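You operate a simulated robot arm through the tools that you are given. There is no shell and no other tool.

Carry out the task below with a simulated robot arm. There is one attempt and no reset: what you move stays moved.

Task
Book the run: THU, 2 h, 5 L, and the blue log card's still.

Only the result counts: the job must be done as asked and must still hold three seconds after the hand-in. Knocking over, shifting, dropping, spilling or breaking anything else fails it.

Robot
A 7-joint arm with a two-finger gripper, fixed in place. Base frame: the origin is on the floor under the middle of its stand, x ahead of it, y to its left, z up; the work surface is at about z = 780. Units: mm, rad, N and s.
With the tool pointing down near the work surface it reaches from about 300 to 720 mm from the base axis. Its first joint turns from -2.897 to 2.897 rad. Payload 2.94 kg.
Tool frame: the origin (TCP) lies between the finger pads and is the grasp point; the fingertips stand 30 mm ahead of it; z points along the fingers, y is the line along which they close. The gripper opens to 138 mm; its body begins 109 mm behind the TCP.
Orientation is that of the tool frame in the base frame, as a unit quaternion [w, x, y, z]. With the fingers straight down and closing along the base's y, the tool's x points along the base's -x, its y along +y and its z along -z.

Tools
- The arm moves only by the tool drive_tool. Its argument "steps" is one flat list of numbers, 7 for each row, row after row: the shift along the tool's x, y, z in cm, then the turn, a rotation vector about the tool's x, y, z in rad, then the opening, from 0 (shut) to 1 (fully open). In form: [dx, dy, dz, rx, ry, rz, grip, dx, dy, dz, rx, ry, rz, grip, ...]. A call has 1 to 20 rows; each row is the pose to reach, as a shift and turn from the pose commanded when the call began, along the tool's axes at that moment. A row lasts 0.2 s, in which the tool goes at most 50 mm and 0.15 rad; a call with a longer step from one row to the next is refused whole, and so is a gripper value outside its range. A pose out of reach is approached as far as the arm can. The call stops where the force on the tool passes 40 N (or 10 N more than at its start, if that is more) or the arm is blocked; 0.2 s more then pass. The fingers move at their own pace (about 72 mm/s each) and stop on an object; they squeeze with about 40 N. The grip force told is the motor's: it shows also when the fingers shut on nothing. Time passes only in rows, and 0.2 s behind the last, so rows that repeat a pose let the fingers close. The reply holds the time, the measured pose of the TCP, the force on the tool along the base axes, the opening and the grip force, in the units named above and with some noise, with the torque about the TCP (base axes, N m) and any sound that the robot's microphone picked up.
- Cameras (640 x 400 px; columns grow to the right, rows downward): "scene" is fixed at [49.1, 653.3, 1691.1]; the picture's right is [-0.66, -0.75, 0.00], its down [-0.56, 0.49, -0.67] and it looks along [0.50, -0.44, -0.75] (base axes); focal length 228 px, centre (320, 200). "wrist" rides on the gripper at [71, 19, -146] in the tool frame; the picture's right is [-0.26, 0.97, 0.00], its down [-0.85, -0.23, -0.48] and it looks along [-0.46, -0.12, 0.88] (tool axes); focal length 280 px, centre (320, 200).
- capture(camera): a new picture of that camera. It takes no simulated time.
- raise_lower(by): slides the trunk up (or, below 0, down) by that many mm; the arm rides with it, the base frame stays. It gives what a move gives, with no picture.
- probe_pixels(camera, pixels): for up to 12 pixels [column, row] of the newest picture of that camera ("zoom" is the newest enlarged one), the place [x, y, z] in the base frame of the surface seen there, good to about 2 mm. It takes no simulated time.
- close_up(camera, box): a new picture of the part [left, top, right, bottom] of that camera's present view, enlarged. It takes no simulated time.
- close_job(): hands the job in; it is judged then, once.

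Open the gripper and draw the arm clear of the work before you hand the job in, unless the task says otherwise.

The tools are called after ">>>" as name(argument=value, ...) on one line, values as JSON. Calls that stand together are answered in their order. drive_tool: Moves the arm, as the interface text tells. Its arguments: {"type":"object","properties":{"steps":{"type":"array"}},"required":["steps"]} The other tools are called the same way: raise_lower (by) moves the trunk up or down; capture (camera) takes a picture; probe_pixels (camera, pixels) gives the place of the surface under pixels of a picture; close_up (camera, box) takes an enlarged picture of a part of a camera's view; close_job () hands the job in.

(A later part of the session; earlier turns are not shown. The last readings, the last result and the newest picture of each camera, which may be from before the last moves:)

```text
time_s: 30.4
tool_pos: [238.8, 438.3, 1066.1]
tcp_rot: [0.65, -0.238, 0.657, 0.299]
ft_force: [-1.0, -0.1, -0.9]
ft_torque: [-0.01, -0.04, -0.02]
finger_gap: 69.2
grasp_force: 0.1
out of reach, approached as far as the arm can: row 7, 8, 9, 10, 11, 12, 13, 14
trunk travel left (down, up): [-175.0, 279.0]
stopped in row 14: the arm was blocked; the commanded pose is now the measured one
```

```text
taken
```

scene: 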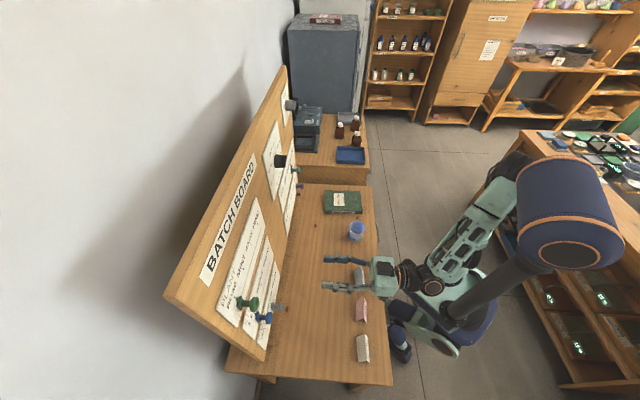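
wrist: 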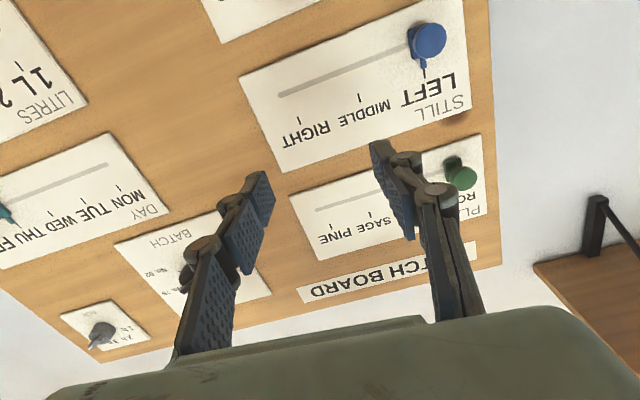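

I can see the STILL strip with the blue peg at LEFT (428,40) and ticks MIDDLE (360,98), RIGHT (298,121). I'll probe those points precisely.

>>> close_up(camera="wrist", box=[240, 0, 500, 165])

```text
2.42 times, centred on (370, 82) of wrist
```

zoom: 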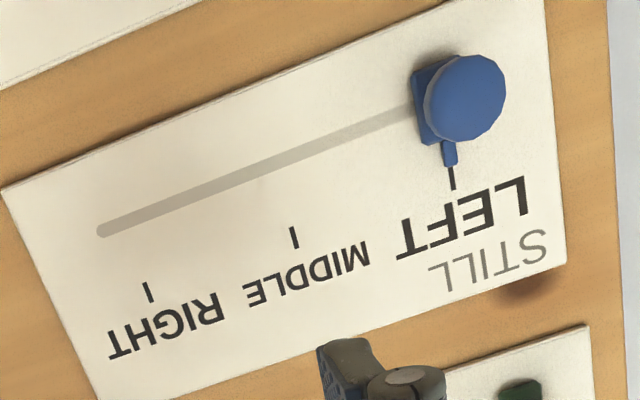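

>>> probe_pixels(camera="zoom", pixels=[[149, 293], [294, 238], [452, 178], [103, 230], [400, 115], [468, 97], [432, 97], [502, 97], [468, 60], [468, 134], [530, 390], [425, 110]])

```text
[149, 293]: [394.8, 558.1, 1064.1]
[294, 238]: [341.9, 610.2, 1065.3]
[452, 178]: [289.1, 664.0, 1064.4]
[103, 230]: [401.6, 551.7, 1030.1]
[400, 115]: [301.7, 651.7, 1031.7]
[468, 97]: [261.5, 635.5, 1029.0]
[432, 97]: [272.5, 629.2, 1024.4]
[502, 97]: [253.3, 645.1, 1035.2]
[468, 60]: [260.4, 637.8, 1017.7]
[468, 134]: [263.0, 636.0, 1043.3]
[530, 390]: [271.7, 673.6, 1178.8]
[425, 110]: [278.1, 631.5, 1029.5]
```

LEFT tick is at u≈265, RIGHT tick at u≈115.5 (spacing 75), head centre z≈1030. I move to a pre-grasp in front of the blue peg and re-square the tool.

>>> drive_tool(steps=[0.8, 2.0, 1.6, -0.001, 0.004, -0.014, 0.5, 1.6, 4.03, 3.2, -0.002, 0.008, -0.028, 0.5, 2.4, 6.05, 4.8, -0.003, 0.012, -0.042, 0.5, 3.2, 8.07, 6.4, -0.004, 0.016, -0.056, 0.5, 4.0, 10.1, 8.0, -0.005, 0.02, -0.07, 0.5, 4.82, 12.1, 9.65, -0.0056, 0.0238, -0.0834, 0.5])

>>> capture(camera="wrist")

>>> close_up(camera="wrist", box=[200, 80, 440, 230])

```text
time_s: 31.0
tool_pos: [251.5, 457.7, 1128.6]
tcp_rot: [0.661, -0.175, 0.645, 0.342]
ft_force: [0.0, 0.3, -0.2]
ft_torque: [0.01, -0.02, 0.01]
finger_gap: 69.1
grasp_force: 0.0
trunk travel left (down, up): [-175.0, 279.0]
stopped in row 3: the arm was blocked; the commanded pose is now the measured one
```

```text
taken
```

wrist: 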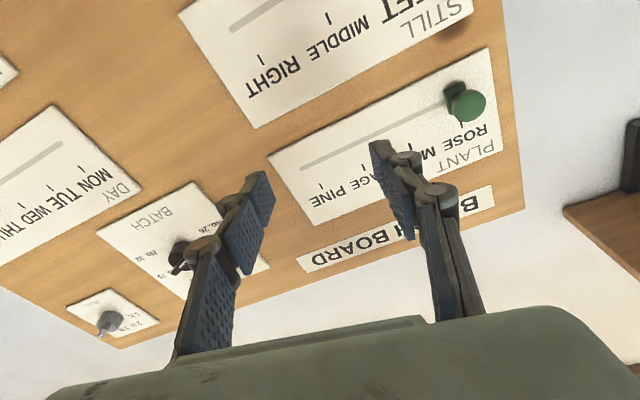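

```text
2.67 times, centred on (320, 155) of wrist
```

zoom: 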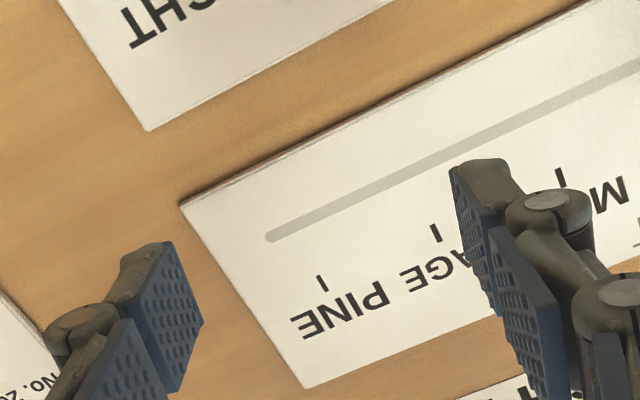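

The arm hit a limit and drifted up (z 1128) with some roll. I'll check the arm's configuration in the scene view before proceeding.

>>> capture(camera="scene")

>>> close_up(camera="scene", box=[300, 130, 640, 370])

```text
taken
```

scene: 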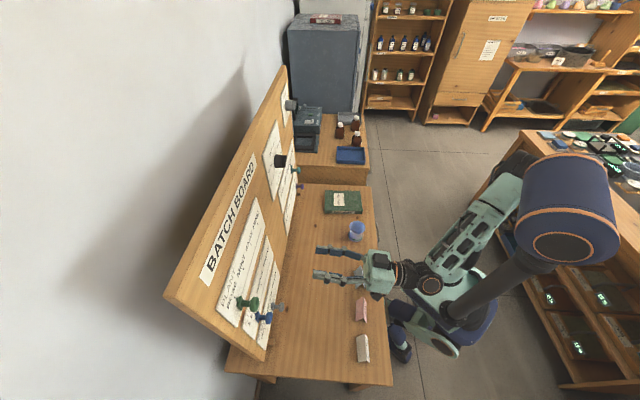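

```text
1.67 times, centred on (470, 250) of scene
```

zoom: 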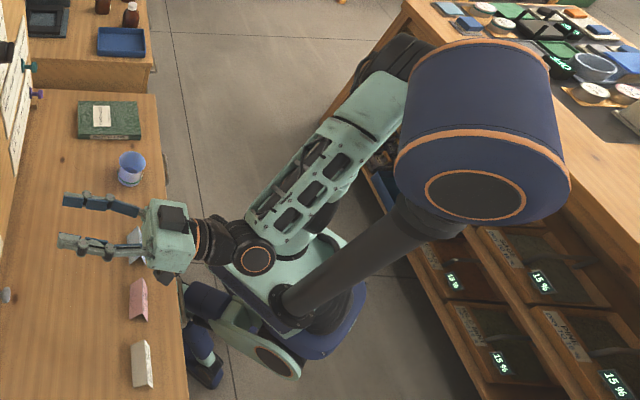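

The forearm is folded with the elbow out to the right, and the wrist hits its bend limit. I'll first probe the neck pole, then unwind to a tool-down pose nearer the centre so the elbow can come up.

>>> probe_pixels(camera="scene", pixels=[[452, 305], [480, 280], [520, 235], [432, 285], [470, 235], [500, 200], [515, 165], [430, 260]])

>>> drive_tool(steps=[-0.55, -1.35, -0.78, 0.011, 0.129, -0.0148, 0.5, -1.09, -2.69, -1.57, 0.0219, 0.2578, -0.0296, 0.5, -1.64, -4.04, -2.35, 0.0329, 0.3868, -0.0444, 0.5, -2.18, -5.38, -3.14, 0.0438, 0.5157, -0.0592, 0.5, -2.73, -6.73, -3.92, 0.0548, 0.6446, -0.074, 0.5, -3.28, -8.08, -4.71, 0.0658, 0.7735, -0.0888, 0.5, -3.82, -9.42, -5.49, 0.0767, 0.9025, -0.1037, 0.5, -4.37, -10.77, -6.28, 0.0877, 1.0314, -0.1185, 0.5, -4.92, -12.12, -7.06, 0.0987, 1.1603, -0.1333, 0.5, -5.46, -13.46, -7.85, 0.1096, 1.2892, -0.1481, 0.5, -6.01, -14.81, -8.63, 0.1206, 1.4182, -0.1629, 0.5, -6.55, -16.15, -9.42, 0.1315, 1.5471, -0.1777, 0.5, -7.1, -17.5, -10.2, 0.1425, 1.676, -0.1925, 0.5])

>>> capture(camera="scene")

```text
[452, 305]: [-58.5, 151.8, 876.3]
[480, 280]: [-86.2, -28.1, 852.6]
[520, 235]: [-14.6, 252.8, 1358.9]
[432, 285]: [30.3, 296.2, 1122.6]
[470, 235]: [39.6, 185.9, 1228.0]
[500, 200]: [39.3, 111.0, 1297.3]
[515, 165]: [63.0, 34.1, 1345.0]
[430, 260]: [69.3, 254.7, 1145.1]
```

```text
time_s: 33.8
tool_pos: [297.9, 254.8, 1149.7]
tcp_rot: [0.0, -0.388, 0.922, 0.0]
ft_force: [-0.7, 1.0, -0.1]
ft_torque: [0.01, -0.04, -0.01]
finger_gap: 69.2
grasp_force: 0.0
trunk travel left (down, up): [-175.0, 279.0]
```

```text
taken
```

scene: 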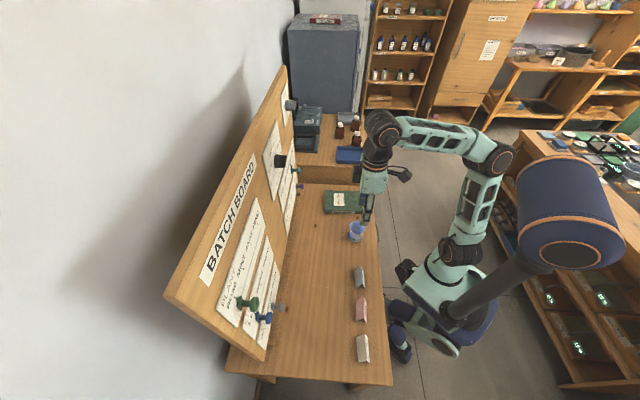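

The arm has unwound with the elbow up. I'll probe the neck mast more carefully, since the forearm was right next to it.

>>> probe_pixels(camera="scene", pixels=[[450, 308], [465, 303], [480, 290], [490, 283], [500, 272], [515, 262], [530, 250], [495, 268], [510, 250], [540, 215], [575, 250], [550, 180]])

>>> close_up(camera="scene", box=[380, 140, 640, 370])

```text
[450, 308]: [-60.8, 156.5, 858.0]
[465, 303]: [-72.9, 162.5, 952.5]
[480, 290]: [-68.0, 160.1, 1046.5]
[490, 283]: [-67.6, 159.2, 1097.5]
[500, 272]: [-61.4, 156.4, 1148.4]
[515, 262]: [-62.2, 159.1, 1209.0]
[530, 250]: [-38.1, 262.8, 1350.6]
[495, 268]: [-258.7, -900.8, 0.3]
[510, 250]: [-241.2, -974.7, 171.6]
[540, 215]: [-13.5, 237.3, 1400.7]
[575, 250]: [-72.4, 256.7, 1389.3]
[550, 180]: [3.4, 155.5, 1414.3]
```

```text
1.74 times, centred on (510, 255) of scene
```

zoom: 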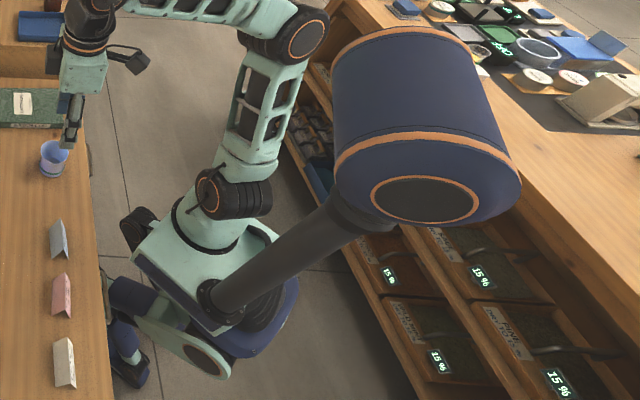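

The mast stands near (-75,150) with the head above it (about 1280–1420), so the forearm was blocked by the head. I'll raise the trunk so the arm works downward to the STILL peg with the elbow passing below the head.

>>> probe_pixels(camera="scene", pixels=[[490, 158], [480, 180], [462, 245], [400, 130], [380, 130], [440, 250]])

>>> raise_lower(by=230)

>>> capture(camera="scene")

```text
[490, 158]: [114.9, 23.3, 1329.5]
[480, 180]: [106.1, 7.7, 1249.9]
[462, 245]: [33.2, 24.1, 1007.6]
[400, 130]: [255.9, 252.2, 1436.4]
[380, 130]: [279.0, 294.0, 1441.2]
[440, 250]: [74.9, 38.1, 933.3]
```

```text
time_s: 36.2
tool_pos: [298.3, 254.8, 1379.2]
tcp_rot: [0.001, -0.386, 0.922, -0.001]
ft_force: [-0.2, -0.3, 0.4]
ft_torque: [-0.01, -0.01, 0.02]
finger_gap: 69.1
grasp_force: 0.0
trunk travel left (down, up): [-405.0, 49.0]
```

```text
taken
```

scene: 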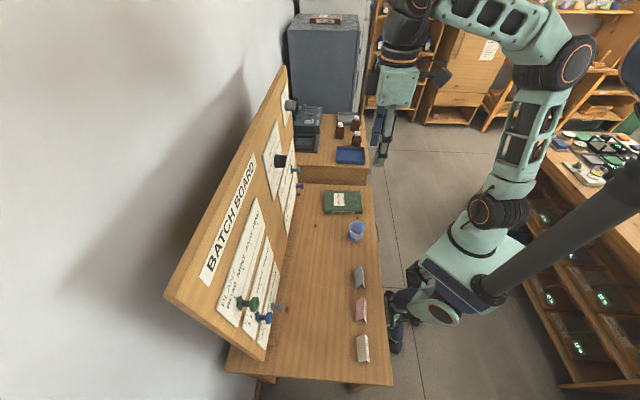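

Elbow is up and turned right. Now I move left and down toward the STILL strip in stages, with the tool pitched only 30° up, so that the wrist stays within its bend range.

>>> drive_tool(steps=[-1.13, 2.25, 2.86, 0, -0.0655, 0, 0.5, -2.26, 4.5, 5.7, 0, -0.131, 0, 0.5, -3.39, 6.74, 8.6, 0, -0.1965, 0, 0.5, -4.5, 9.0, 11.45, 0, -0.262, 0, 0.5, -5.64, 11.24, 14.3, 0, -0.3275, 0, 0.5, -6.77, 13.5, 17.2, 0, -0.393, 0, 0.5, -7.9, 15.7, 20.0, 0, -0.4585, 0, 0.5, -9.0, 18.0, 22.9, 0, -0.524, 0, 0.5])

>>> capture(camera="wrist")

>>> capture(camera="scene")

```text
time_s: 38.2
tool_pos: [231.2, 444.7, 1183.5]
tcp_rot: [0.221, -0.35, 0.896, 0.163]
ft_force: [-2.5, 0.4, 0.7]
ft_torque: [-0.03, -0.23, -0.14]
finger_gap: 68.9
grasp_force: 0.1
trunk travel left (down, up): [-405.0, 49.0]
stopped in row 8: the arm was blocked; the commanded pose is now the measured one
```

```text
taken
```

wrist: 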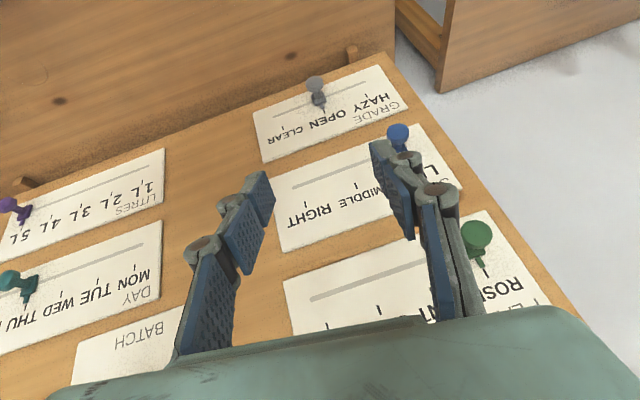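

```text
taken
```

scene: 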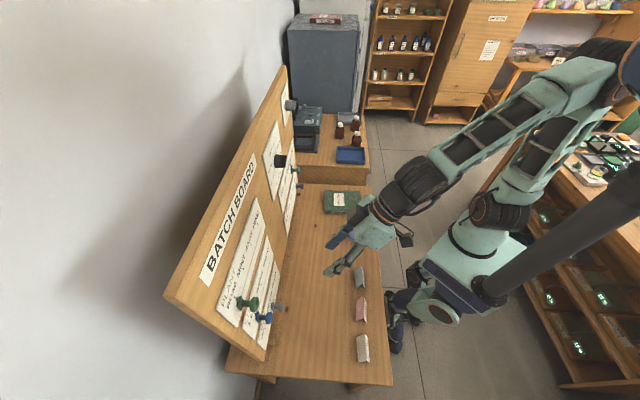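

The elbow touched the head while the tool was still too close in. I'll move outward and left (TCP to about perp 550, u 235, z 1100, 45° pitch), which stretches the arm and lowers the elbow.

>>> drive_tool(steps=[-0.2, 1.4, 1.8, 0.008, -0.04, -0.026, 0.5, -0.44, 2.6, 3.9, 0.018, -0.08, -0.052, 0.5, -0.65, 3.8, 5.9, 0.027, -0.12, -0.078, 0.5, -0.87, 4.9, 7.9, 0.036, -0.16, -0.104, 0.5, -1.09, 6.0, 9.8, 0.045, -0.2, -0.13, 0.5, -1.31, 7.19, 11.79, 0.0537, -0.2387, -0.1558, 0.5])

>>> capture(camera="wrist")

>>> capture(camera="scene")

```text
time_s: 39.0
tool_pos: [245.8, 482.1, 1222.6]
tcp_rot: [0.281, -0.324, 0.871, 0.242]
ft_force: [-1.0, 0.5, -0.2]
ft_torque: [-0.03, -0.03, -0.01]
finger_gap: 69.2
grasp_force: 0.0
trunk travel left (down, up): [-405.0, 49.0]
stopped in row 3: the arm was blocked; the commanded pose is now the measured one
```

```text
taken
```

wrist: 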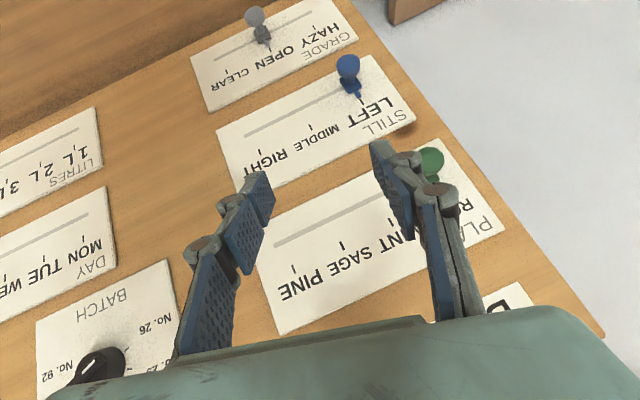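

```text
taken
```

scene: 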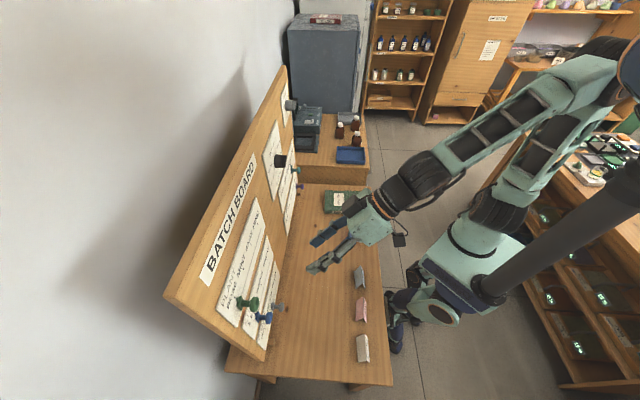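

The elbow rests against the head side (it sits near (35,100,1535)). I'll go back right to a tool-down pose farther out, then move left with the arm stretched so the elbow stays lower and forward.

>>> drive_tool(steps=[-0.72, -3.4, -1.03, 0.034, 0.103, -0.01, 0.5, -1.43, -6.8, -2.05, 0.068, 0.206, -0.02, 0.5, -2.15, -10.2, -3.08, 0.102, 0.309, -0.03, 0.5, -2.87, -13.6, -4.1, 0.136, 0.412, -0.04, 0.5, -3.6, -17.0, -5.13, 0.17, 0.515, -0.05, 0.5, -4.3, -20.4, -6.2, 0.204, 0.618, -0.06, 0.5, -5.02, -23.8, -7.2, 0.2377, 0.7216, -0.0696, 0.5])

>>> capture(camera="scene")

```text
time_s: 40.6
tool_pos: [413.3, 247.7, 1251.7]
tcp_rot: [-0.001, -0.383, 0.924, -0.001]
ft_force: [0.8, -0.1, -0.9]
ft_torque: [0.03, 0.09, 0.03]
finger_gap: 68.8
grasp_force: 0.0
out of reach, approached as far as the arm can: row 6, 7
trunk travel left (down, up): [-405.0, 49.0]
```

```text
taken
```

scene: 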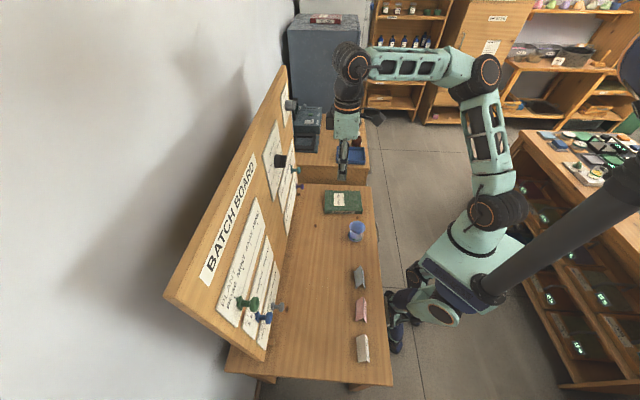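

The arm now stretches outward with the elbow clear of the head. I'll probe its joints to understand the geometry before moving left.

>>> probe_pixels(camera="scene", pixels=[[487, 73], [470, 75], [495, 180], [495, 210], [484, 210], [352, 62], [375, 60], [440, 60], [480, 130], [630, 80], [625, 170]])

>>> close_up(camera="scene", box=[320, 20, 640, 260])

```text
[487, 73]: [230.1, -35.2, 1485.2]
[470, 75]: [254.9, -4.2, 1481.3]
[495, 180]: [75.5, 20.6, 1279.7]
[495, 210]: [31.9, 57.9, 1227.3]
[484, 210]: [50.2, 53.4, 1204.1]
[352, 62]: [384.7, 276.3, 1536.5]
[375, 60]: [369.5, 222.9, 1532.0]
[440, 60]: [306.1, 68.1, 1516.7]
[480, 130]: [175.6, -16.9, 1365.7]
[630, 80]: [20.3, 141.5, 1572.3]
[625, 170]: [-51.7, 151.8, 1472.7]
```

```text
1.67 times, centred on (480, 140) of scene
```

zoom: 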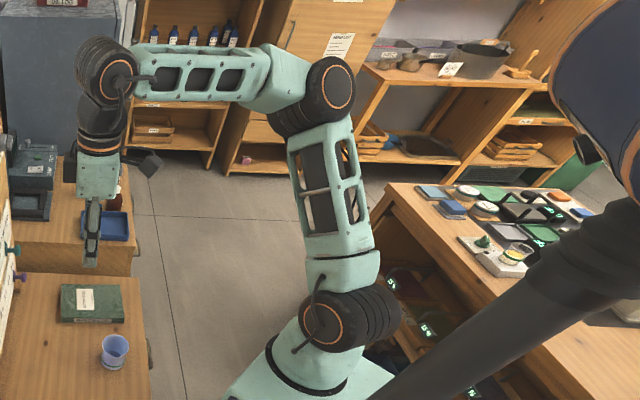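

Geometry: shoulder near (0,0,1200), elbow near (240,-55,1460), clear of the head. I move left and down in front of the board with the tool pitched 25° and heading 50°.

>>> drive_tool(steps=[-1.11, 2.38, 1.74, -0.003, -0.062, -0.0122, 0.5, -2.22, 4.77, 3.49, -0.005, -0.125, -0.0245, 0.5, -3.33, 7.15, 5.23, -0.008, -0.187, -0.0367, 0.5, -4.45, 9.54, 6.97, -0.011, -0.249, -0.049, 0.5, -5.56, 11.92, 8.71, -0.0136, -0.311, -0.0612, 0.5, -6.67, 14.3, 10.46, -0.016, -0.374, -0.0735, 0.5, -7.78, 16.69, 12.2, -0.019, -0.436, -0.0857, 0.5])

>>> capture(camera="scene")

>>> capture(camera="wrist")

```text
time_s: 42.2
tool_pos: [326.0, 398.4, 1165.9]
tcp_rot: [0.192, -0.413, 0.886, 0.086]
ft_force: [-1.4, 0.5, 0.4]
ft_torque: [-0.07, -0.09, -0.02]
finger_gap: 69.0
grasp_force: 0.1
out of reach, approached as far as the arm can: row 6, 7
trunk travel left (down, up): [-405.0, 49.0]
```

```text
taken
```

scene: 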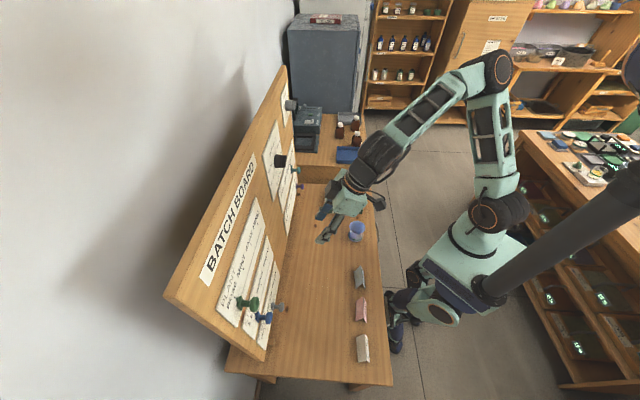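

```text
taken
```

wrist: 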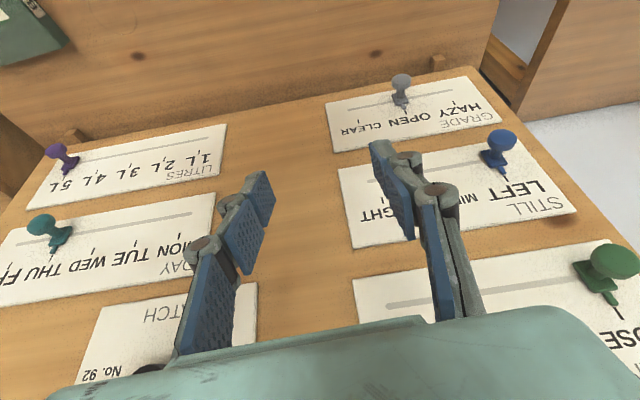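

The arm lags the commanded pose (reported out of reach) without being blocked. I'll hold for a couple of rows to see whether it converges.

>>> drive_tool(steps=[0, 0, 0, 0, 0, 0, 0.5, 0, 0, 0, 0, 0, 0, 0.5, 0, 0, 0, 0, 0, 0, 0.5])

```text
time_s: 43.0
tool_pos: [329.4, 399.0, 1164.6]
tcp_rot: [0.191, -0.412, 0.886, 0.088]
ft_force: [-0.1, 0.0, -0.2]
ft_torque: [0.01, 0.02, 0.02]
finger_gap: 68.7
grasp_force: 0.0
trunk travel left (down, up): [-405.0, 49.0]
```

It settled short of target, so some joint is at its stop. I'll test the tool's roll freedom: roll +0.3 rad about the tool axis in place.

>>> drive_tool(steps=[0, 0, 0, 0, 0, 0.1, 0.5, 0, 0, 0, 0, 0, 0.2, 0.5, 0, 0, 0, 0, 0, 0.3, 0.5])

```text
time_s: 43.8
tool_pos: [332.2, 397.3, 1166.5]
tcp_rot: [0.181, -0.276, 0.937, 0.119]
ft_force: [0.3, 0.0, 0.4]
ft_torque: [-0.03, 0.02, -0.01]
finger_gap: 69.2
grasp_force: 0.1
trunk travel left (down, up): [-405.0, 49.0]
```

Rolling works. Now I test a further move outward-left-down (20,40,-40 mm) with this roll.

>>> drive_tool(steps=[-0.6, 0.55, 1.8, 0, 0, 0, 0.5, -1.2, 1.1, 3.6, 0, 0, 0, 0.5, -1.85, 1.67, 5.47, 0, 0, 0, 0.5])

>>> capture(camera="scene")

```text
time_s: 44.6
tool_pos: [353.9, 402.6, 1149.6]
tcp_rot: [0.181, -0.276, 0.937, 0.118]
ft_force: [0.8, -0.3, 0.3]
ft_torque: [0.0, -0.01, -0.01]
finger_gap: 69.1
grasp_force: 0.0
out of reach, approached as far as the arm can: row 1, 2, 3
trunk travel left (down, up): [-405.0, 49.0]
```

```text
taken
```

scene: 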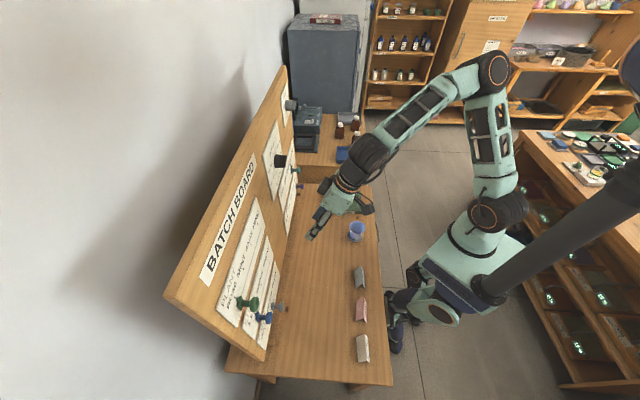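

The shoulder-elbow link seems stuck at heading about -13°, maybe joint 1 is at its stop (flipped branch). I test with a pure turn of 0.1 rad about the base axis.

>>> drive_tool(steps=[0.86, 2.54, -0.03, -0.02, 0.006, -0.0454, 0.5, 1.71, 5.08, -0.07, -0.0405, 0.0123, -0.0908, 0.5, 1.71, 5.08, -0.07, -0.0405, 0.0123, -0.0908, 0.5])

>>> capture(camera="scene")

```text
time_s: 45.4
tool_pos: [354.0, 412.1, 1167.9]
tcp_rot: [0.175, -0.323, 0.921, 0.129]
ft_force: [0.1, -1.5, 0.0]
ft_torque: [0.0, -0.04, 0.02]
finger_gap: 69.0
grasp_force: 0.0
out of reach, approached as far as the arm can: row 1, 2, 3
trunk travel left (down, up): [-405.0, 49.0]
```

```text
taken
```

scene: 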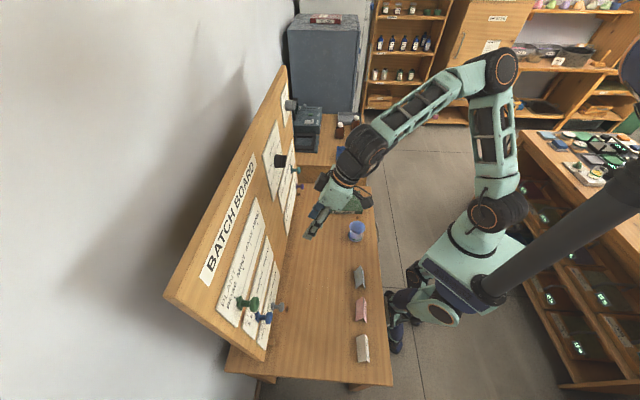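

Joint 1 is indeed at its stop (the arm is in a flipped branch), which is good for the right side of the board but not the left. So I do the RUN dial on the right first: moving to a level pose in front of it (u≈-368, z≈1283).

>>> drive_tool(steps=[-0.51, -3.28, -1.28, 0, -0.095, -0.013, 0.5, -1.02, -6.57, -2.57, 0, -0.19, -0.026, 0.5, -1.52, -9.85, -3.85, -0.001, -0.285, -0.04, 0.5, -2.03, -13.1, -5.13, -0.001, -0.38, -0.053, 0.5, -2.54, -16.4, -6.42, -0.001, -0.4755, -0.066, 0.5, -3.05, -19.7, -7.7, -0.001, -0.5707, -0.079, 0.5, -3.56, -23.0, -8.98, -0.002, -0.666, -0.093, 0.5, -4.07, -26.3, -10.27, -0.002, -0.761, -0.106, 0.5, -4.58, -29.5, -11.55, -0.002, -0.856, -0.119, 0.5, -5.08, -32.8, -12.83, -0.002, -0.951, -0.132, 0.5, -5.6, -36.1, -14.1, -0.003, -1.046, -0.1456, 0.5, -6.1, -39.4, -15.4, -0.003, -1.1414, -0.1588, 0.5])

>>> capture(camera="wrist")

>>> capture(camera="scene")

```text
time_s: 48.0
tool_pos: [613.4, 88.8, 1283.3]
tcp_rot: [0.652, -0.271, 0.655, 0.269]
ft_force: [0.4, -0.4, 0.2]
ft_torque: [0.01, 0.0, 0.0]
finger_gap: 68.7
grasp_force: 0.1
trunk travel left (down, up): [-405.0, 49.0]
```

```text
taken
```

wrist: 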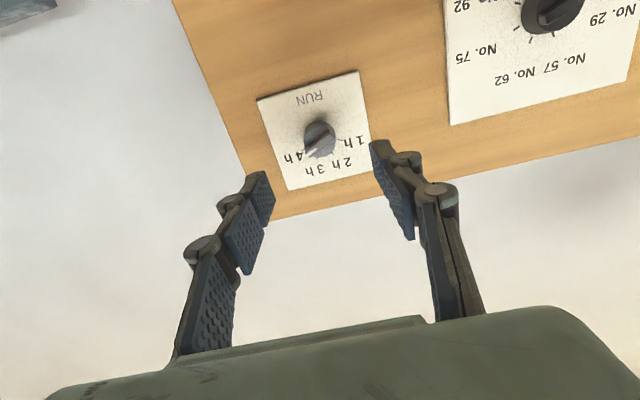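

```text
taken
```

scene: 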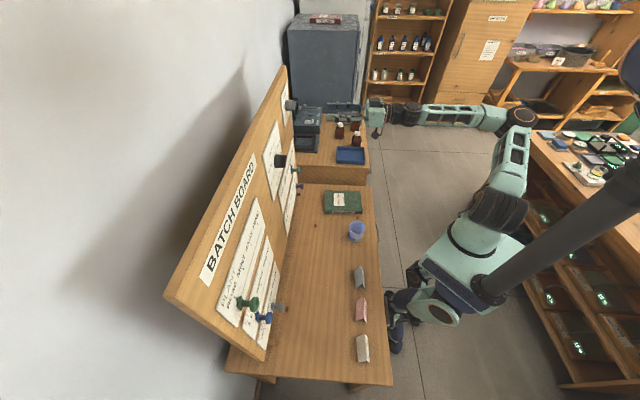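

Pose reached exactly, facing the RUN dial at about (320,138). I'll enlarge it to read pointer and labels.

>>> close_up(camera="wrist", box=[255, 75, 385, 195])

```text
3.33 times, centred on (320, 135) of wrist
```

zoom: 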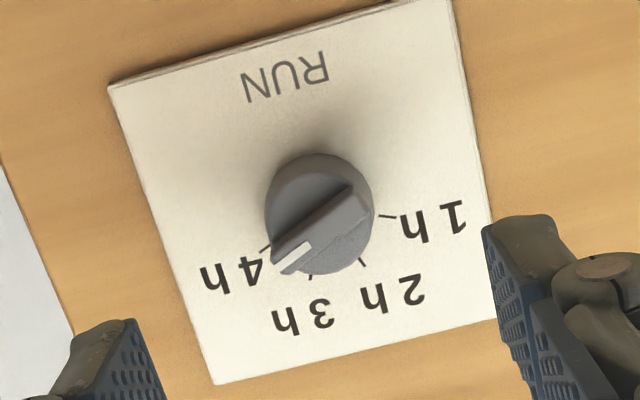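

The pointer is at 4 h; I need 2 h. I'll probe the ticks, knob face and bar ends for exact angles.

>>> probe_pixels(camera="zoom", pixels=[[263, 250], [310, 277], [363, 262], [389, 217], [350, 195], [283, 262], [300, 250], [320, 180], [272, 190], [318, 225], [340, 250], [460, 290]])

```text
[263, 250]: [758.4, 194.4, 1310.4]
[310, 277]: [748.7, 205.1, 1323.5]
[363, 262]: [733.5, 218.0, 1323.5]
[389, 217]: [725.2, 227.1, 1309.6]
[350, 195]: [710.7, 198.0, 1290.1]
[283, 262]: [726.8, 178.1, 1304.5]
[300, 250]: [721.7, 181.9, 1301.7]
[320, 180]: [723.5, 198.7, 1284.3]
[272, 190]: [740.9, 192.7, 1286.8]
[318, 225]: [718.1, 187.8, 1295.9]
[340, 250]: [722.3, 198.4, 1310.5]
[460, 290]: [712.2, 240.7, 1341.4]
```

Dial centre works out at u≈-375, z≈1300; ticks are 45° apart, pointer at 4 h (67.5° right of up), and 2 h is 22.5° left of up, so it needs a 90° counter-clockwise turn. I centre on the axis and roll +1.178 rad so the fingers will close across the pointer bar.

>>> drive_tool(steps=[-0.4, -0.1, 0, 0, 0, 0.147, 0.5, -0.8, -0.2, 0, 0, 0, 0.294, 0.5, -1.2, -0.3, 0, 0, 0, 0.441, 0.5, -1.7, -0.41, 0, 0, 0, 0.588, 0.5, -1.7, -0.41, 0, 0, 0, 0.735, 0.5, -1.7, -0.41, 0, 0, 0, 0.882, 0.5, -1.7, -0.41, 0, 0, 0, 1.03, 0.4, -1.7, -0.41, 0, 0, 0, 1.178, 0.35])

>>> capture(camera="wrist")

>>> close_up(camera="wrist", box=[240, 100, 400, 200])

```text
time_s: 49.8
tool_pos: [617.3, 87.9, 1301.0]
tcp_rot: [0.393, 0.138, 0.695, 0.586]
ft_force: [0.3, 0.7, -0.5]
ft_torque: [0.04, -0.01, 0.02]
finger_gap: 48.2
grasp_force: 0.2
trunk travel left (down, up): [-405.0, 49.0]
```

```text
taken
```

wrist: 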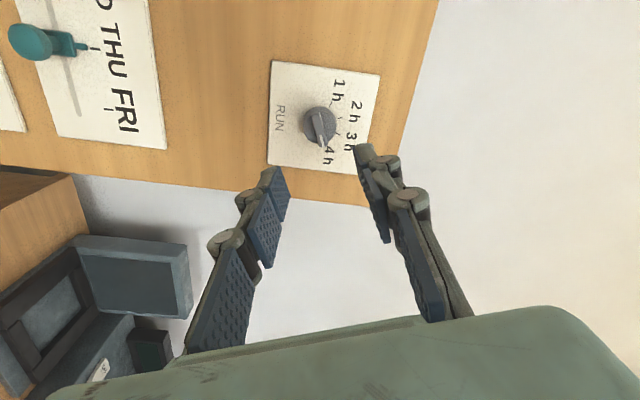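

```text
4.00 times, centred on (320, 150) of wrist
```

zoom: 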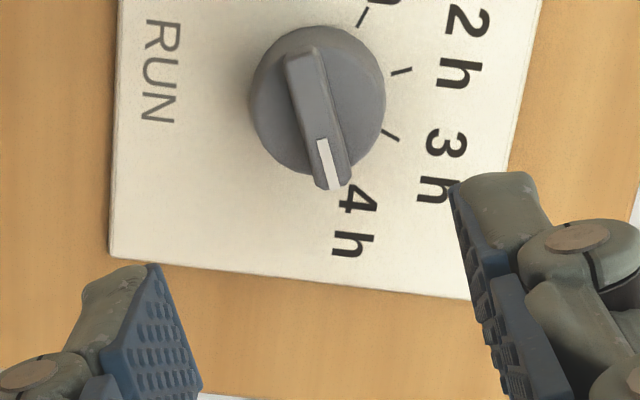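

The roll aligned the fingers across the bar. I'll probe the knob's face, bar and rim for centre and depth.

>>> probe_pixels(camera="zoom", pixels=[[300, 62], [335, 183], [312, 110], [320, 140], [355, 100], [270, 100], [254, 95], [383, 95], [320, 30], [280, 160], [402, 71], [389, 134]])

```text
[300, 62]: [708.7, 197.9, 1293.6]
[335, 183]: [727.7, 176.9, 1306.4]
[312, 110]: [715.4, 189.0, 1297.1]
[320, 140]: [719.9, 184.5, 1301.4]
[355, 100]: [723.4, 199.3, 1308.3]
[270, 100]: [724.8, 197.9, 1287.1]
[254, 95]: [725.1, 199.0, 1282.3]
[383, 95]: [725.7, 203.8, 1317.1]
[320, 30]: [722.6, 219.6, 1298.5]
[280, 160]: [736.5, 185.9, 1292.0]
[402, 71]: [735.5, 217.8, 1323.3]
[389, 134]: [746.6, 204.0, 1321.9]
```

Centre confirmed (u -375.3, z 1300, bar front at 641, knob face at 652). I advance until the fingertips are at about 649, straddling the bar.

>>> drive_tool(steps=[-0.05, -0.13, 3.0, 0, 0, 0, 0.35, -0.05, -0.13, 6.0, 0, 0, 0, 0.35, -0.05, -0.13, 9.0, 0, 0, 0, 0.33, -0.05, -0.13, 11.0, 0, 0, 0, 0.3, -0.05, -0.13, 12.0, 0, 0, 0, 0.3])

>>> close_up(camera="wrist", box=[240, 130, 400, 230])

```text
time_s: 51.0
tool_pos: [702.1, 172.2, 1299.6]
tcp_rot: [0.393, 0.138, 0.696, 0.585]
ft_force: [-0.3, 0.7, 0.2]
ft_torque: [-0.03, 0.04, 0.0]
finger_gap: 41.4
grasp_force: 0.1
trunk travel left (down, up): [-405.0, 49.0]
```

```text
4.00 times, centred on (320, 180) of wrist
```

zoom: 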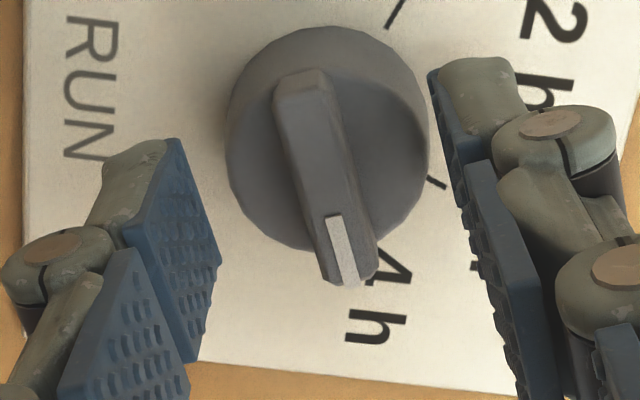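

The fingertips straddle the bar with 2–4 mm clearance to the knob face. I close on the bar.

>>> drive_tool(steps=[0, 0, 0, 0, 0, 0, 0.15, 0, 0, 0, 0, 0, 0, 0.05, 0, 0, 0, 0, 0, 0, 0, 0, 0, 0, 0, 0, 0, 0])

>>> close_up(camera="wrist", box=[240, 130, 400, 230])

```text
time_s: 52.0
tool_pos: [701.0, 173.3, 1299.7]
tcp_rot: [0.393, 0.137, 0.695, 0.586]
ft_force: [4.1, 3.5, 6.2]
ft_torque: [0.04, -0.08, 0.22]
finger_gap: 10.1
grasp_force: 37.6
trunk travel left (down, up): [-405.0, 49.0]
```

```text
4.00 times, centred on (320, 180) of wrist
```

zoom: 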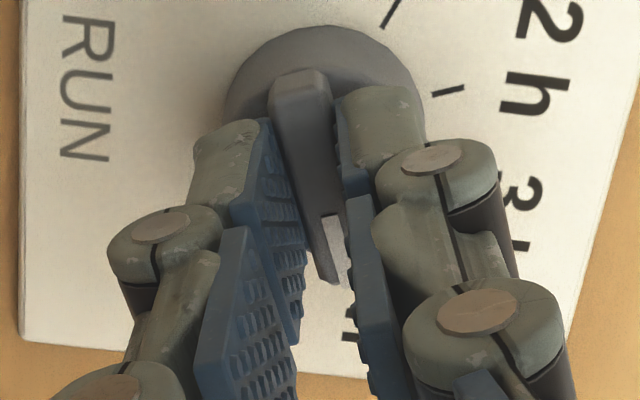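

Bar gripped (gap 10.1 mm, 38 N). Now I turn it 90° counter-clockwise (rz -1.571) toward 2 h.

>>> drive_tool(steps=[0, 0, 0, 0, 0, -0.131, 0, 0, 0, 0, 0, 0, -0.262, 0, 0, 0, 0, 0, 0, -0.393, 0, 0, 0, 0, 0, 0, -0.524, 0, 0, 0, 0, 0, 0, -0.655, 0, 0, 0, 0, 0, 0, -0.785, 0, 0, 0, 0, 0, 0, -0.916, 0, 0, 0, 0, 0, 0, -1.047, 0, 0, 0, 0, 0, 0, -1.178, 0, 0, 0, 0, 0, 0, -1.309, 0, 0, 0, 0, 0, 0, -1.44, 0, 0, 0, 0, 0, 0, -1.571, 0, 0, 0, 0, 0, 0, -1.571, 0])

>>> capture(camera="wrist")

>>> close_up(camera="wrist", box=[240, 130, 400, 230])

```text
time_s: 54.8
tool_pos: [703.3, 171.6, 1298.9]
tcp_rot: [0.692, -0.394, 0.59, 0.136]
ft_force: [4.5, -7.2, -0.1]
ft_torque: [-0.73, 0.76, -0.65]
finger_gap: 9.7
grasp_force: 37.2
trunk travel left (down, up): [-405.0, 49.0]
```

```text
taken
```

wrist: 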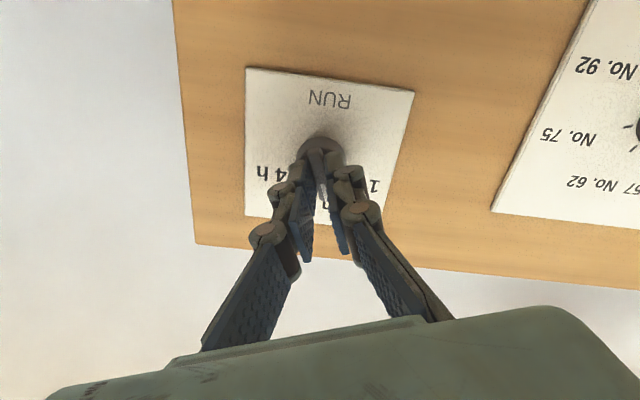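

```text
4.00 times, centred on (320, 180) of wrist
```

zoom: 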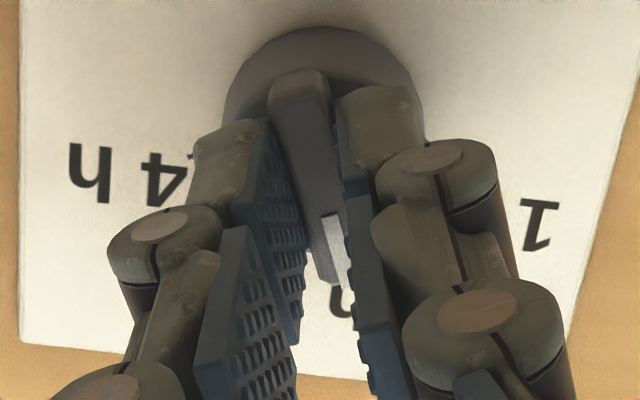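

The knob turned with the fingers. I open slightly and back off straight to check the pointer.

>>> drive_tool(steps=[0, 0, 0, 0, 0, 0, 0.1, 0, 0, 0, 0, 0, 0, 0.2, 0, 0, 0, 0, 0, 0, 0.3, 0, 0, -2.0, 0, 0, 0, 0.35, 0, 0, -5, 0, 0, 0, 0.5, 0, 0, -8.5, 0, 0, 0, 0.5, 0, 0, -12, 0, 0, 0, 0.5])

>>> capture(camera="wrist")

>>> close_up(camera="wrist", box=[240, 80, 400, 180])

```text
time_s: 56.4
tool_pos: [615.8, 88.3, 1298.7]
tcp_rot: [0.692, -0.395, 0.588, 0.136]
ft_force: [0.4, 0.3, 0.3]
ft_torque: [-0.01, 0.01, 0.0]
finger_gap: 69.1
grasp_force: 0.1
trunk travel left (down, up): [-405.0, 49.0]
```

```text
taken
```

wrist: 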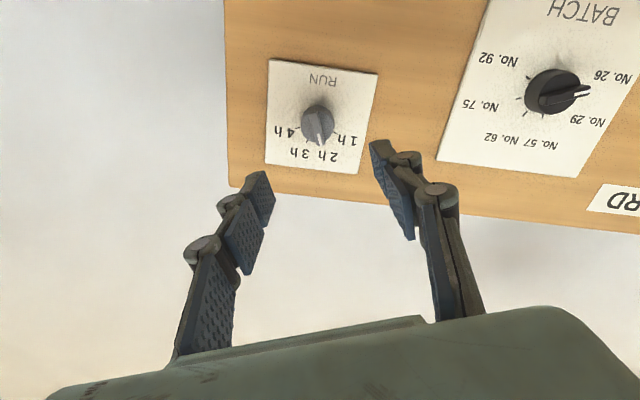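

```text
4.00 times, centred on (320, 130) of wrist
```

zoom: 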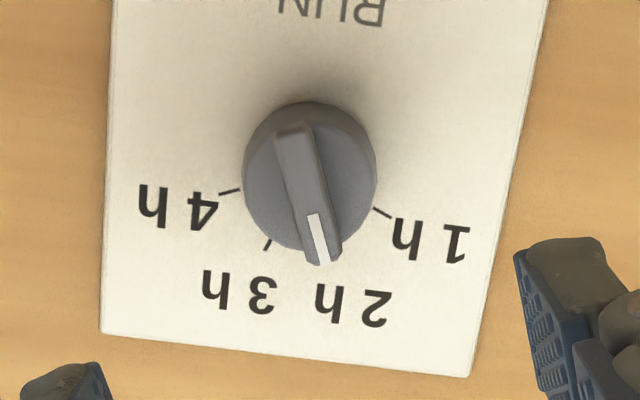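

The pointer is now over 2 h. I'll verify its angle by probing the bar ends and ticks.

>>> probe_pixels(camera="zoom", pixels=[[296, 132], [320, 250], [302, 160], [315, 225], [268, 244], [382, 213], [230, 191], [308, 190]])

```text
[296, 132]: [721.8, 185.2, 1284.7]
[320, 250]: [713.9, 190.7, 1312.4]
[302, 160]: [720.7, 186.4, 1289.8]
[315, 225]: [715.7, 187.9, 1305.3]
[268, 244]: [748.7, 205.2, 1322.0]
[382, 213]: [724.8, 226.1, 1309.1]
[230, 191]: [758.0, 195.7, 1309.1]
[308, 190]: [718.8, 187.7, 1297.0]
```

The bar measures about 18° left of up while 2 h sits at about 22.5°, so I may be a few degrees short. I'll zoom further for a better measure.

>>> close_up(camera="wrist", box=[290, 98, 350, 153])

```text
7.27 times, centred on (320, 126) of wrist
```

zoom: 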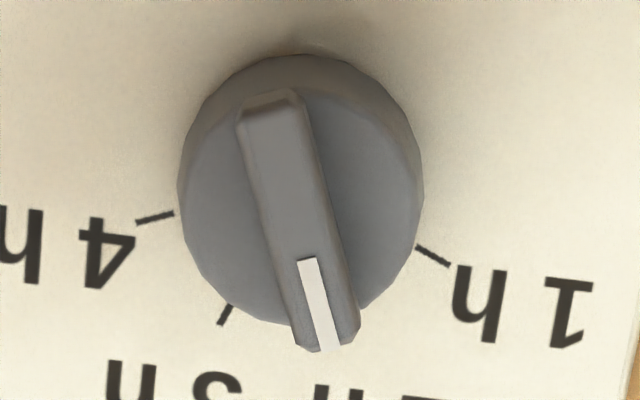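

I'll probe points along the bar's centre line and both edges in this sharper view.

>>> probe_pixels(camera="zoom", pixels=[[270, 120], [275, 140], [288, 190], [300, 235], [312, 280], [324, 330], [255, 150], [285, 265], [312, 150], [345, 280], [227, 315], [432, 255]])

```text
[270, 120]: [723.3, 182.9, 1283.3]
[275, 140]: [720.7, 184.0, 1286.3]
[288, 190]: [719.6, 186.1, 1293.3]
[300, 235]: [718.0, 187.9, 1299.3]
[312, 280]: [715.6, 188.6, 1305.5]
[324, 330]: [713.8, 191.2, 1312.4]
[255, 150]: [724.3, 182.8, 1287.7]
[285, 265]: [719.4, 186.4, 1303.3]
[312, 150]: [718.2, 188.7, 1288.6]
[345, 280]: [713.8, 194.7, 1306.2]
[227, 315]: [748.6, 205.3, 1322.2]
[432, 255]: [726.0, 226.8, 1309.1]
```

The dial's bar is at about 22° left of up, i.e. exactly on 2 h. For STILL I must un-flip joint 1: I'll swing right around the base and come back over. First I check the space on the robot's right with a fresh scene picture.

>>> capture(camera="scene")

>>> probe_pixels(camera="scene", pixels=[[590, 60], [560, 130], [510, 55], [480, 100], [540, 160], [600, 160], [560, 20], [430, 60], [518, 115], [440, 90], [600, 100], [545, 60]])

```text
taken
```

scene: 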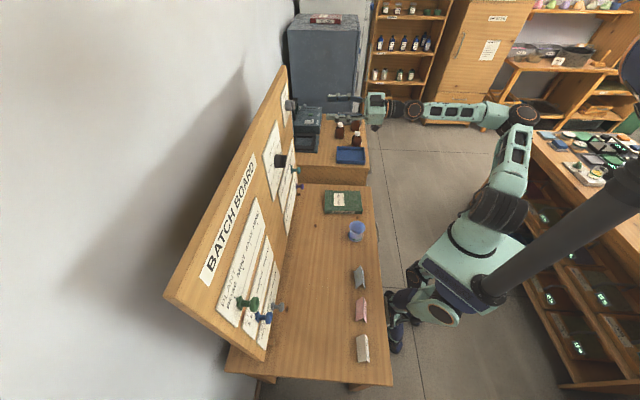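

```text
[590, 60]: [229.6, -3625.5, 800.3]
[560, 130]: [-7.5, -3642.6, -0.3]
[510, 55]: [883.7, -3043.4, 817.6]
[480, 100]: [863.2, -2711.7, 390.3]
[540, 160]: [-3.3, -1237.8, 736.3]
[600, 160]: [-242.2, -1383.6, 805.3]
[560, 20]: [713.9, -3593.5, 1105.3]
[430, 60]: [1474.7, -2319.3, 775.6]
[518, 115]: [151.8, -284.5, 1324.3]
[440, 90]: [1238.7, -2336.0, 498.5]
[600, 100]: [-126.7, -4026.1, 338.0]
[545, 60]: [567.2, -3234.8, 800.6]
```

Everything on the right is over a metre away. I swing the arm -68° about the base axis (pure joint-1 turn), keeping the arm's shape.

>>> drive_tool(steps=[1.4, -3.3, -2.9, 0.0683, 0.0287, 0.0003, 0.5, 2.71, -6.4, -6.06, 0.1367, 0.0574, 0.0005, 0.5, 3.93, -9.27, -9.45, 0.205, 0.086, 0.0008, 0.5, 5.05, -11.9, -13.07, 0.2733, 0.1147, 0.001, 0.5, 6.06, -14.28, -16.89, 0.3417, 0.1434, 0.0013, 0.5, 6.97, -16.38, -20.89, 0.41, 0.1721, 0.0015, 0.5, 7.75, -18.21, -25.05, 0.4783, 0.2008, 0.0018, 0.5, 8.41, -19.75, -29.35, 0.5466, 0.2295, 0.002, 0.5, 8.95, -20.99, -33.75, 0.615, 0.2582, 0.0023, 0.5, 9.36, -21.93, -38.25, 0.6833, 0.2869, 0.0025, 0.5, 9.64, -22.55, -42.81, 0.7516, 0.3155, 0.0028, 0.5, 9.79, -22.86, -47.41, 0.82, 0.3442, 0.003, 0.5, 9.81, -22.86, -52.01, 0.8883, 0.3729, 0.0033, 0.5, 9.69, -22.54, -56.61, 0.9567, 0.4016, 0.0035, 0.5, 9.44, -21.91, -61.17, 1.0249, 0.4302, 0.0038, 0.5, 9.07, -20.97, -65.67, 1.0933, 0.4589, 0.004, 0.5])

>>> capture(camera="scene")

```text
time_s: 59.8
tool_pos: [310.3, -536.2, 1300.4]
tcp_rot: [0.65, 0.002, 0.709, -0.275]
ft_force: [0.1, -0.1, -1.3]
ft_torque: [-0.01, -0.01, 0.02]
finger_gap: 69.0
grasp_force: 0.0
trunk travel left (down, up): [-405.0, 49.0]
```

```text
taken
```

scene: 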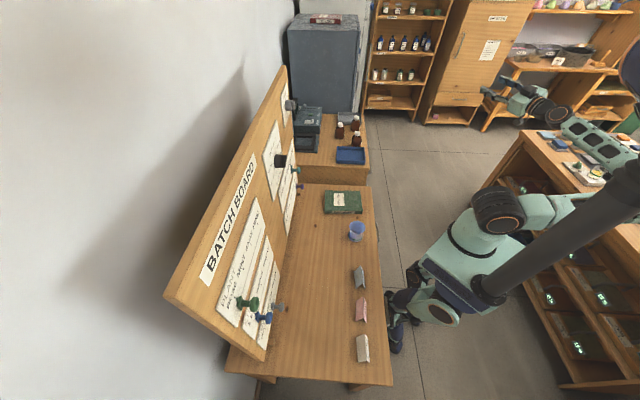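

The swing worked (TCP (310,-536,1300)). Now I bring the hand straight across in front of the base to (252,255,1310), 60° pitch heading 45°, leaving the elbow behind, so joint 1 ends near 50°.

>>> drive_tool(steps=[-1.56, 3.59, -2.02, -0.068, 0.012, 0.0018, 0.5, -3.12, 7.19, -4.05, -0.136, 0.024, 0.0035, 0.5, -4.67, 10.78, -6.07, -0.203, 0.036, 0.005, 0.5, -6.23, 14.38, -8.1, -0.271, 0.048, 0.007, 0.5, -7.79, 17.97, -10.12, -0.339, 0.06, 0.009, 0.5, -9.35, 21.56, -12.14, -0.407, 0.072, 0.0105, 0.5, -10.9, 25.16, -14.17, -0.475, 0.084, 0.012, 0.5, -12.46, 28.75, -16.19, -0.542, 0.096, 0.014, 0.5, -14.02, 32.35, -18.22, -0.61, 0.108, 0.016, 0.5, -15.58, 35.94, -20.24, -0.678, 0.12, 0.0175, 0.5, -17.14, 39.53, -22.26, -0.746, 0.132, 0.019, 0.5, -18.69, 43.13, -24.29, -0.814, 0.144, 0.021, 0.5, -20.25, 46.72, -26.31, -0.881, 0.156, 0.023, 0.5, -21.81, 50.31, -28.33, -0.949, 0.168, 0.0245, 0.5, -23.37, 53.9, -30.36, -1.017, 0.18, 0.026, 0.5, -24.92, 57.5, -32.38, -1.085, 0.192, 0.028, 0.5, -26.48, 61.1, -34.4, -1.153, 0.204, 0.03, 0.5, -28.04, 64.69, -36.43, -1.2205, 0.2165, 0.0315, 0.5])

>>> capture(camera="scene")

```text
time_s: 63.6
tool_pos: [253.9, 254.5, 1307.4]
tcp_rot: [0.462, -0.331, 0.8, 0.192]
ft_force: [-0.4, 0.2, 0.5]
ft_torque: [-0.01, 0.03, -0.03]
finger_gap: 69.3
grasp_force: 0.0
out of reach, approached as far as the arm can: row 10, 11, 12, 13, 14, 15, 16
trunk travel left (down, up): [-405.0, 49.0]
```

```text
taken
```

scene: 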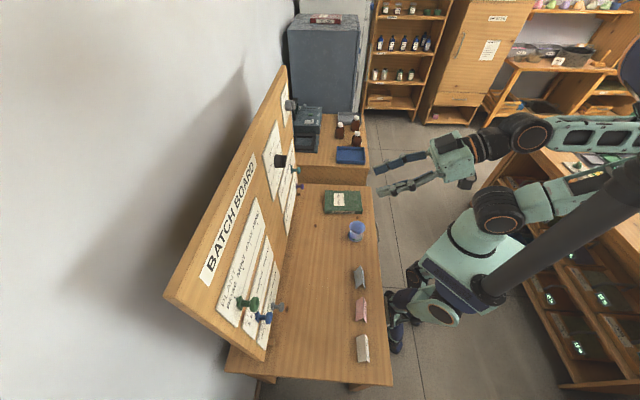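

The pose is reached and matches the shape the arm had right after the start. Now I reverse that first step: pitch back to tool-down while rising, so the elbow comes over the top to the front.

>>> drive_tool(steps=[-0.97, 0, -0.56, 0, 0.131, 0, 0.5, -1.95, 0, -1.12, 0, 0.262, 0, 0.5, -2.9, 0, -1.7, 0, 0.393, 0, 0.5, -3.9, 0, -2.25, 0, 0.524, 0, 0.5, -4.9, 0, -2.8, 0, 0.655, 0, 0.5, -5.85, 0, -3.37, 0, 0.786, 0, 0.5, -6.8, 0, -3.9, 0, 0.917, 0, 0.5, -7.8, 0, -4.5, 0, 1.047, 0, 0.5])

>>> capture(camera="scene")

```text
time_s: 65.4
tool_pos: [253.6, 254.2, 1400.7]
tcp_rot: [0.0, -0.383, 0.924, -0.001]
ft_force: [0.5, -0.9, 0.0]
ft_torque: [-0.01, 0.01, -0.02]
finger_gap: 69.1
grasp_force: 0.1
trunk travel left (down, up): [-405.0, 49.0]
```

```text
taken
```

scene: 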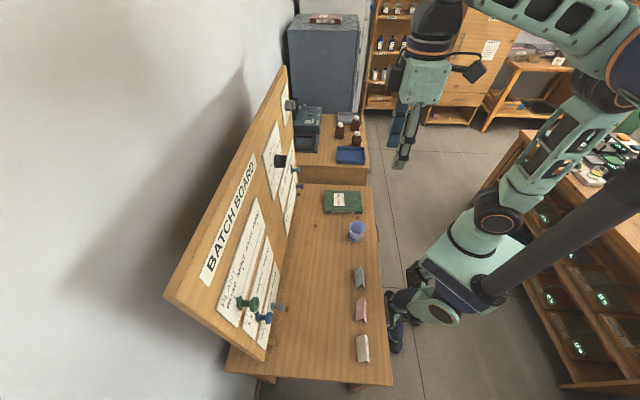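

I'll probe points along the upper arm and elbow to see which way it leans.

>>> probe_pixels(camera="scene", pixels=[[520, 190], [545, 150], [575, 115], [600, 85], [625, 70], [570, 20], [440, 20]])

```text
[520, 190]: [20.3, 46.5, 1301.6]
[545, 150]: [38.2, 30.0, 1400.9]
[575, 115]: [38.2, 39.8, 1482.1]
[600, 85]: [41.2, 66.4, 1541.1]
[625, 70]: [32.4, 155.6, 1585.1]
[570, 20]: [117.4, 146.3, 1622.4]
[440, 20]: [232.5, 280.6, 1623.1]
```

The upper arm is nearly vertical with joint 1 now mid-range. I extend outward and left in front of the board: to perp 500, u 100, z 1200, 20° pitch.

>>> drive_tool(steps=[-2.0, 1.4, 2.87, 0, -0.05, 0, 0.5, -4.0, 2.85, 5.73, 0, -0.1, 0, 0.5, -6.0, 4.27, 8.6, 0, -0.15, 0, 0.5, -8.05, 5.7, 11.47, 0, -0.2, 0, 0.5, -10.06, 7.1, 14.33, 0, -0.25, 0, 0.5, -12.08, 8.54, 17.2, 0, -0.3, 0, 0.5, -14.1, 9.96, 20.07, 0, -0.35, 0, 0.5])

>>> capture(camera="scene")

```text
time_s: 67.0
tool_pos: [282.4, 424.7, 1198.2]
tcp_rot: [0.161, -0.379, 0.909, 0.067]
ft_force: [0.9, -0.4, 0.4]
ft_torque: [0.01, 0.0, 0.05]
finger_gap: 68.9
grasp_force: 0.0
trunk travel left (down, up): [-405.0, 49.0]
```

```text
taken
```

scene: 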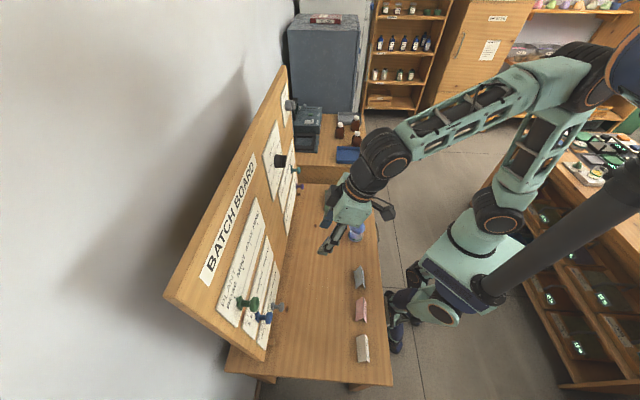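

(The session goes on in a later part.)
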